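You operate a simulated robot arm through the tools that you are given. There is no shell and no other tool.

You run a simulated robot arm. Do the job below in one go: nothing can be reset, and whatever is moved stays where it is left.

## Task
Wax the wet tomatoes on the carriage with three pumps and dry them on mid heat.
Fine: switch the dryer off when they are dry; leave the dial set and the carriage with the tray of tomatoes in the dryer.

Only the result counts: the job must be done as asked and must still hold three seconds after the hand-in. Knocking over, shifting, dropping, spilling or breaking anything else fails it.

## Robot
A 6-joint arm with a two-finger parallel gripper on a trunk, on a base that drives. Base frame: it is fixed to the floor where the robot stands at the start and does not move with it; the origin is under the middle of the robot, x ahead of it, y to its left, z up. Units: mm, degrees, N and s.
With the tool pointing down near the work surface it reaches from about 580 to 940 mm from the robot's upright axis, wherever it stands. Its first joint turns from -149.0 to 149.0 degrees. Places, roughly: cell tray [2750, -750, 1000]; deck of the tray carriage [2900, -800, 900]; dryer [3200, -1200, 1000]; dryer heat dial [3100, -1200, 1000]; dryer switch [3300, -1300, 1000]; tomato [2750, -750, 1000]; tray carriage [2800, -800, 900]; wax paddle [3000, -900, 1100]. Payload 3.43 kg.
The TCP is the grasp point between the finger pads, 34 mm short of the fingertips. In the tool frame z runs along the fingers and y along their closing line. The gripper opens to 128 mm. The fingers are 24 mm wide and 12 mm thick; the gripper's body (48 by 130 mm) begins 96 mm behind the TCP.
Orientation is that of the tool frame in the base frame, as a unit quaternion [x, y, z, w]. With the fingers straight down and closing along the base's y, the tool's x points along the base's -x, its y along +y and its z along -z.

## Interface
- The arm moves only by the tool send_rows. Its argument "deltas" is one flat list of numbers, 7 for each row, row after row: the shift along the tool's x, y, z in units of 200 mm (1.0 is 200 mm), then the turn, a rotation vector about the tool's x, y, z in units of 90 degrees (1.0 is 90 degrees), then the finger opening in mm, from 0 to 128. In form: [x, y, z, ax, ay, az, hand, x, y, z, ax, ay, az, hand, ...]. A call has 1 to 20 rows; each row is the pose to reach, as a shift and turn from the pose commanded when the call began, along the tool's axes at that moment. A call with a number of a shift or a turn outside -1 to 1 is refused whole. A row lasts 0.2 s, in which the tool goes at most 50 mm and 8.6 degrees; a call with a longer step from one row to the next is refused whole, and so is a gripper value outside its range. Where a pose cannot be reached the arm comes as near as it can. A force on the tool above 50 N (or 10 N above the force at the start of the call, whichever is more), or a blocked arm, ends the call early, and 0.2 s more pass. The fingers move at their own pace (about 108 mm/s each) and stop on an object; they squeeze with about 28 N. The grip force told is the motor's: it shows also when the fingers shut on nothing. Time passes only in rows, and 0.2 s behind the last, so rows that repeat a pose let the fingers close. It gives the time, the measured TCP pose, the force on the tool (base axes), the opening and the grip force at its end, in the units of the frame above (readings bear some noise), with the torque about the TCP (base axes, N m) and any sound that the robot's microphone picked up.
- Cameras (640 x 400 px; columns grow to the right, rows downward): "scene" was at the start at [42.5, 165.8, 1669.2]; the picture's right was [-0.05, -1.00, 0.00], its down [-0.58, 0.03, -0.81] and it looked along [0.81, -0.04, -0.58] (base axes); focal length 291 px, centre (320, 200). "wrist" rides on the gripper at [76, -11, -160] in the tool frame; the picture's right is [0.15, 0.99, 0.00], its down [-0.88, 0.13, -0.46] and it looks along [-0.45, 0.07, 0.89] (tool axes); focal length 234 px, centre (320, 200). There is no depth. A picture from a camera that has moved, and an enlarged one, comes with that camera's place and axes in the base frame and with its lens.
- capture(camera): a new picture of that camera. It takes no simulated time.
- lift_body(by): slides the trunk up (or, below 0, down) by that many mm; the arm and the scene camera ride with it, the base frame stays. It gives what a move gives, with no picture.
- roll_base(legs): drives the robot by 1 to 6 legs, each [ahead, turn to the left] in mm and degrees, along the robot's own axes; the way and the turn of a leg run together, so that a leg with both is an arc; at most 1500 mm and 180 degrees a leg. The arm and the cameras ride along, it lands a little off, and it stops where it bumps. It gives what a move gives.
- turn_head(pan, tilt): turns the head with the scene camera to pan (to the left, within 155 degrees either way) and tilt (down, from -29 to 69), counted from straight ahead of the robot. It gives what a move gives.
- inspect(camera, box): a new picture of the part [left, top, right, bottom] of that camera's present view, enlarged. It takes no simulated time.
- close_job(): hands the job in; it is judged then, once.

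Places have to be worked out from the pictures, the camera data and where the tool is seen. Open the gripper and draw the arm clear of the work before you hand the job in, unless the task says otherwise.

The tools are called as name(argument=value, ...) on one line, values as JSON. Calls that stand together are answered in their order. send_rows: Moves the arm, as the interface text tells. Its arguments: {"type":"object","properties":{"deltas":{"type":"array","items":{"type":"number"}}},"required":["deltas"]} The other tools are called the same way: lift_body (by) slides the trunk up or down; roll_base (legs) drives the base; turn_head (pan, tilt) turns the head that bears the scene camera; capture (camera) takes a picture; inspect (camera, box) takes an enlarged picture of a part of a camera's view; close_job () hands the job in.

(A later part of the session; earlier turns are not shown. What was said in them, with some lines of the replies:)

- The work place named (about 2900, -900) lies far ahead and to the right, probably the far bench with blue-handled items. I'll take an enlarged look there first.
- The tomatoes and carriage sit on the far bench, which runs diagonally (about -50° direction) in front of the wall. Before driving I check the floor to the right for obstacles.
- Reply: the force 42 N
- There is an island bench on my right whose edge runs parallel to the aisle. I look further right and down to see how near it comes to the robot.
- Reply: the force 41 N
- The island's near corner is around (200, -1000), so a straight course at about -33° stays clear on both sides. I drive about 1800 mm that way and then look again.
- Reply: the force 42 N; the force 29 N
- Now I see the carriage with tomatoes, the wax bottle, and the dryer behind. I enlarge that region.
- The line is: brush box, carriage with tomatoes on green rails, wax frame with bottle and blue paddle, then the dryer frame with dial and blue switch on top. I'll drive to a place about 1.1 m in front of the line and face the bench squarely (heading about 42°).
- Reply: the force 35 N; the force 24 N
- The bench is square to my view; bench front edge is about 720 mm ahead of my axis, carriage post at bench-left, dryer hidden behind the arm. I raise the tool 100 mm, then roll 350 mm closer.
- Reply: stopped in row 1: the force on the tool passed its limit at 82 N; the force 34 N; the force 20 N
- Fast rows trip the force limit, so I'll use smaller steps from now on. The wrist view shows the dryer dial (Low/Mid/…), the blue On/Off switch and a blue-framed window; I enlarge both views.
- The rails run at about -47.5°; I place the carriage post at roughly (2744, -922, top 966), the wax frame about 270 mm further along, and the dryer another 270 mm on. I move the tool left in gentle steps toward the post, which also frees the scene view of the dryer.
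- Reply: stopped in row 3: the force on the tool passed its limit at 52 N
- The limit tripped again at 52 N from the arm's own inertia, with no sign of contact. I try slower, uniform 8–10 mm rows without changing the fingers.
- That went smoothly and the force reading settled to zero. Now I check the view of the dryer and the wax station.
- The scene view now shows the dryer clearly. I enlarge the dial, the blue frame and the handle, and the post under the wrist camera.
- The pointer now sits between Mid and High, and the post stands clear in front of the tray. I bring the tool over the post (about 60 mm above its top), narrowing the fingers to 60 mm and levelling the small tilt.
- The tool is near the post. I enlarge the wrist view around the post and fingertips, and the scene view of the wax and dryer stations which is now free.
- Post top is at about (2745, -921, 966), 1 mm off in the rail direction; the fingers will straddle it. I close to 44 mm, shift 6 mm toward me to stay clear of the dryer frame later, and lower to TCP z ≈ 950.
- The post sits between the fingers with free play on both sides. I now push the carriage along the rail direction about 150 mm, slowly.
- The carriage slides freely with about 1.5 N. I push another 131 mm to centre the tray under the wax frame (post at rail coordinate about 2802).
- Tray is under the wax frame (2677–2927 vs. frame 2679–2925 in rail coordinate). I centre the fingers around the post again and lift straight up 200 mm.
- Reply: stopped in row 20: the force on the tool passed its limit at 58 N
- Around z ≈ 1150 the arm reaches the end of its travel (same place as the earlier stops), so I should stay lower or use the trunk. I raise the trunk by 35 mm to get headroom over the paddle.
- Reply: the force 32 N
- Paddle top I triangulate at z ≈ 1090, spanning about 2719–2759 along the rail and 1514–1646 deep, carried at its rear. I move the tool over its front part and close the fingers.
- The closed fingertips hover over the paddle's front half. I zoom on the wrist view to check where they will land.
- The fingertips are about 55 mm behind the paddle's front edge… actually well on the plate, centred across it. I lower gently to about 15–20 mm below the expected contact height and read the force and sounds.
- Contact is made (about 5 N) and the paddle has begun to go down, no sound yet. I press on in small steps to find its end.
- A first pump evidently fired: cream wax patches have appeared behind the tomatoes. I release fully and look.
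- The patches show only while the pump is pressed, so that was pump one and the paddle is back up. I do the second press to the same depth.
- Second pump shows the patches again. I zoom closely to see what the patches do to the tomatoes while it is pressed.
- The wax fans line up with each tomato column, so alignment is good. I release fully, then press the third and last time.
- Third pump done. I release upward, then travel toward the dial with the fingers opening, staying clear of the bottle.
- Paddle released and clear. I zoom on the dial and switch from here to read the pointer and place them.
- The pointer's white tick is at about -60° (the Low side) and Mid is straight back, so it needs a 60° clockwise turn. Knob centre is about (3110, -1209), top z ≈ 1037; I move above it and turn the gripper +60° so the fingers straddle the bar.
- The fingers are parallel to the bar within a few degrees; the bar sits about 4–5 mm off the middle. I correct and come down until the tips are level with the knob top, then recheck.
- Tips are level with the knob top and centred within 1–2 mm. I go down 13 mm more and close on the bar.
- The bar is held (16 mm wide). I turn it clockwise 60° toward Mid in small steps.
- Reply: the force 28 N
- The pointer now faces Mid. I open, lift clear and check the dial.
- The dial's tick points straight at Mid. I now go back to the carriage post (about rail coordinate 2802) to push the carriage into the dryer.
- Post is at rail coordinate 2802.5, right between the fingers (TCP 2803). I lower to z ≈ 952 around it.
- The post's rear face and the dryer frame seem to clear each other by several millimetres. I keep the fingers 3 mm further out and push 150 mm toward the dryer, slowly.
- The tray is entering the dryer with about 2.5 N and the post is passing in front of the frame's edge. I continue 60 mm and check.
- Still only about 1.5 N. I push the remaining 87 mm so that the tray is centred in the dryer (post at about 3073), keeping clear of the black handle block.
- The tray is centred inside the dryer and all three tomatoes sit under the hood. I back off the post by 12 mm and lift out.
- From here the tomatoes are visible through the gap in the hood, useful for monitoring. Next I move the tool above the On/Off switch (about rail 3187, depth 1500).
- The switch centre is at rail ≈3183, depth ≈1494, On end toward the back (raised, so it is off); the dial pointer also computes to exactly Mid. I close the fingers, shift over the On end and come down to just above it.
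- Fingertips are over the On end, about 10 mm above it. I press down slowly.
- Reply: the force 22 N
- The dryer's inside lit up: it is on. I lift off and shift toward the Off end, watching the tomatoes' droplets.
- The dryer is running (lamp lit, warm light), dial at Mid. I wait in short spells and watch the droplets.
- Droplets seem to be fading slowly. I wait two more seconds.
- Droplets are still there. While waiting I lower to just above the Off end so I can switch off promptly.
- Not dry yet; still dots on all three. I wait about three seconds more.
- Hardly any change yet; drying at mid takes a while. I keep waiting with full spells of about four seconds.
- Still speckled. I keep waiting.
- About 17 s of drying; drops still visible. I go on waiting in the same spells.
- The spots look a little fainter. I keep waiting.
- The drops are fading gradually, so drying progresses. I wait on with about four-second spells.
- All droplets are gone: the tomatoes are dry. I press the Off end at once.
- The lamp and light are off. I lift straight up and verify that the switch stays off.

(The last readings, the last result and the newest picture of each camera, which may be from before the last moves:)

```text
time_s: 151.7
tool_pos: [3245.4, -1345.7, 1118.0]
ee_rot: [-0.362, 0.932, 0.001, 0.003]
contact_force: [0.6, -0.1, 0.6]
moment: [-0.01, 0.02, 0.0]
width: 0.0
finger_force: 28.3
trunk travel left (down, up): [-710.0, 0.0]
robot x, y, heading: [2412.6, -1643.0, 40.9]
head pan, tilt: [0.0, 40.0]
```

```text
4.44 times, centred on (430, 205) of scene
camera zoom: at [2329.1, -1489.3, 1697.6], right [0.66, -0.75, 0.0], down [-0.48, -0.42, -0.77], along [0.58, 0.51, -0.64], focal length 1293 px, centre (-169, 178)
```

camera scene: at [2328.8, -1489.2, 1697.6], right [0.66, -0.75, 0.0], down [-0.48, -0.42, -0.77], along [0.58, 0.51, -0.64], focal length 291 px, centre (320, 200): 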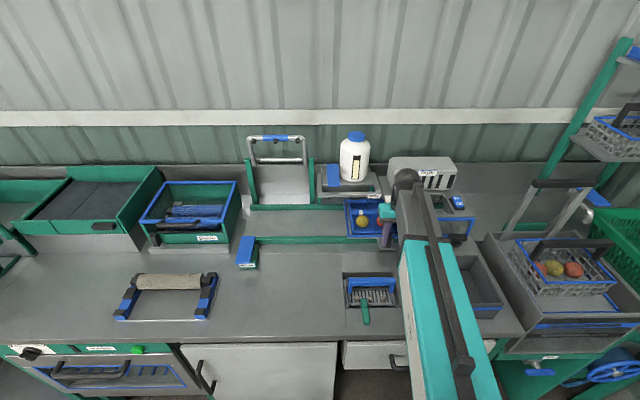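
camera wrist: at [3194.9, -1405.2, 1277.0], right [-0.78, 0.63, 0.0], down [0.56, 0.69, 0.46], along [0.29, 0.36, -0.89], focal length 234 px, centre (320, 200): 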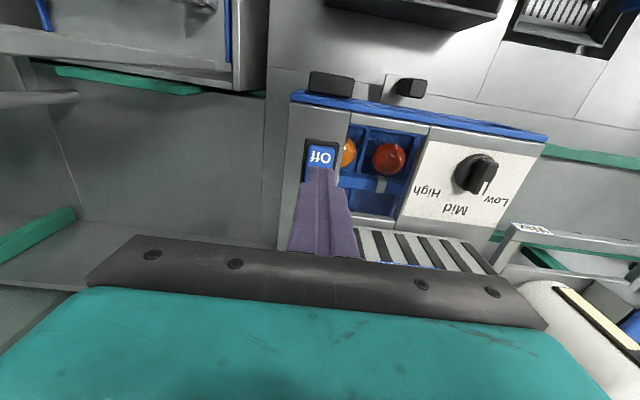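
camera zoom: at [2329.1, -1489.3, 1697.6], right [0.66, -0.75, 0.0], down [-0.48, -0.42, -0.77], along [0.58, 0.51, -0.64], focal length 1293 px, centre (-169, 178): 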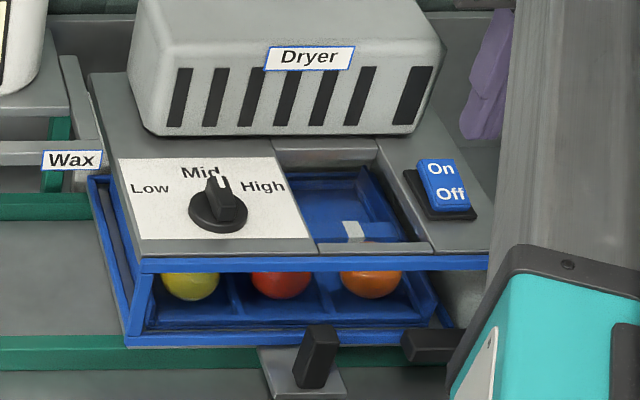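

Everything holds: switch off, dial at Mid, carriage with dry tomatoes in the dryer. I draw the tool back toward me and open the gripper.

send_rows(deltas=[0.02, 0, 0, 0, 0, 0, 0, 0.05, 0, 0, 0, 0, 0, 0, 0.09, 0, 0, 0, 0, 0, 0, 0.14, 0, 0, 0, 0, 0, 0, 0.195, 0, 0, 0, 0, 0, 0, 0.25, 0, 0, 0, 0, 0, 0, 0.305, 0, 0, 0, 0, 0, 0, 0.36, 0, 0, 0, 0, 0, 0, 0.415, 0, 0, 0, 0, 0, 0, 0.47, 0, 0, 0, 0, 0, 0, 0.525, 0, 0, 0, 0, 0, 10, 0.58, 0, 0, 0, 0, 0, 20, 0.635, 0, 0, 0, 0, 0, 30, 0.69, 0, 0, 0, 0, 0, 40, 0.745, 0, 0, 0, 0, 0, 55, 0.8, 0, 0, 0, 0, 0, 70, 0.85, 0, 0, 0, 0, 0, 85, 0.89, 0, 0, 0, 0, 0, 100, 0.92, 0, 0, 0, 0, 0, 100, 0.93, 0, 0, 0, 0, 0, 100])

capture(camera="scene")

capture(camera="wrist")

```text
time_s: 155.9
tool_pos: [3107.2, -1469.7, 1115.1]
ee_rot: [-0.362, 0.932, 0.001, 0.004]
contact_force: [0.0, 1.0, 0.2]
moment: [0.01, 0.0, 0.0]
width: 99.8
finger_force: 0.1
trunk travel left (down, up): [-710.0, 0.0]
robot x, y, heading: [2412.6, -1645.7, 41.4]
head pan, tilt: [0.0, 40.0]
```

```text
taken
camera scene: at [2329.1, -1489.4, 1697.6], right [0.66, -0.75, 0.0], down [-0.48, -0.42, -0.77], along [0.58, 0.51, -0.64], focal length 291 px, centre (320, 200)
```

scene: 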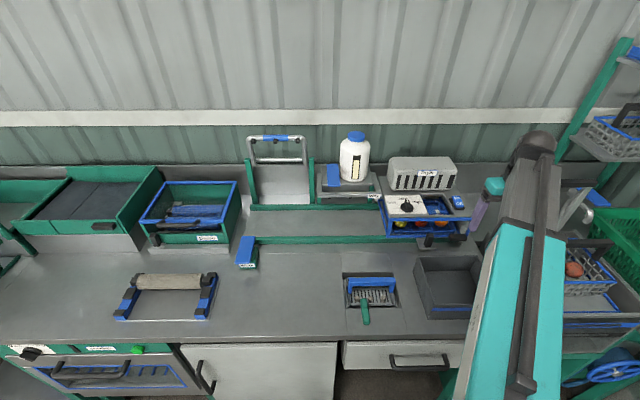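

```text
taken
camera wrist: at [3056.9, -1530.3, 1275.4], right [-0.78, 0.63, 0.0], down [0.56, 0.69, 0.46], along [0.29, 0.36, -0.89], focal length 234 px, centre (320, 200)
```

wrist: 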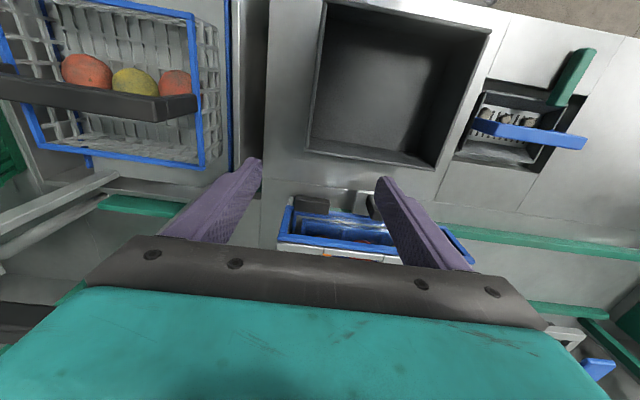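

The arm is clear and the gripper open. A last enlarged check of the dryer and stations before handing in.

inspect(camera="scene", box=[310, 120, 490, 260])

```text
2.86 times, centred on (400, 190) of scene
camera zoom: at [2329.1, -1489.4, 1697.6], right [0.66, -0.75, 0.0], down [-0.48, -0.42, -0.77], along [0.58, 0.51, -0.64], focal length 831 px, centre (91, 229)
```

zoom: 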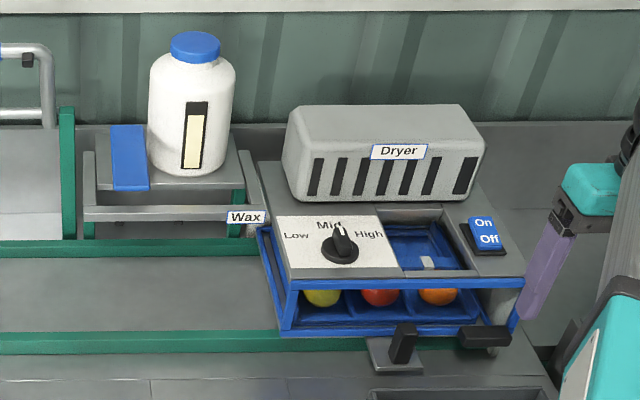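

The tomatoes are waxed with three pumps and dry. The carriage with the tray is in the dryer, the dial is at Mid, the switch is off, and nothing else has been disturbed. I hand the job in.

close_job()

```text
The job is handed in.
```

The job is handed in: the tomatoes got three pumps of wax and were dried on mid heat.

- **Waxing:** I slid the carriage under the wax frame and pressed the paddle fully three times. The wax fans showed at each press, lined up with the tomatoes.
- **Drying:** The dryer ran for about 26 seconds, until no droplets were left on any of the three tomatoes. I then pressed Off and saw the dryer's light go out.
- **How it was left:** The dial points at Mid, the switch is off, and the carriage with the tray of tomatoes is inside the dryer. The gripper is open and the arm is drawn back. I saw nothing else knocked or moved.

The hand-in gave no verdict, so I don't know how it was judged.
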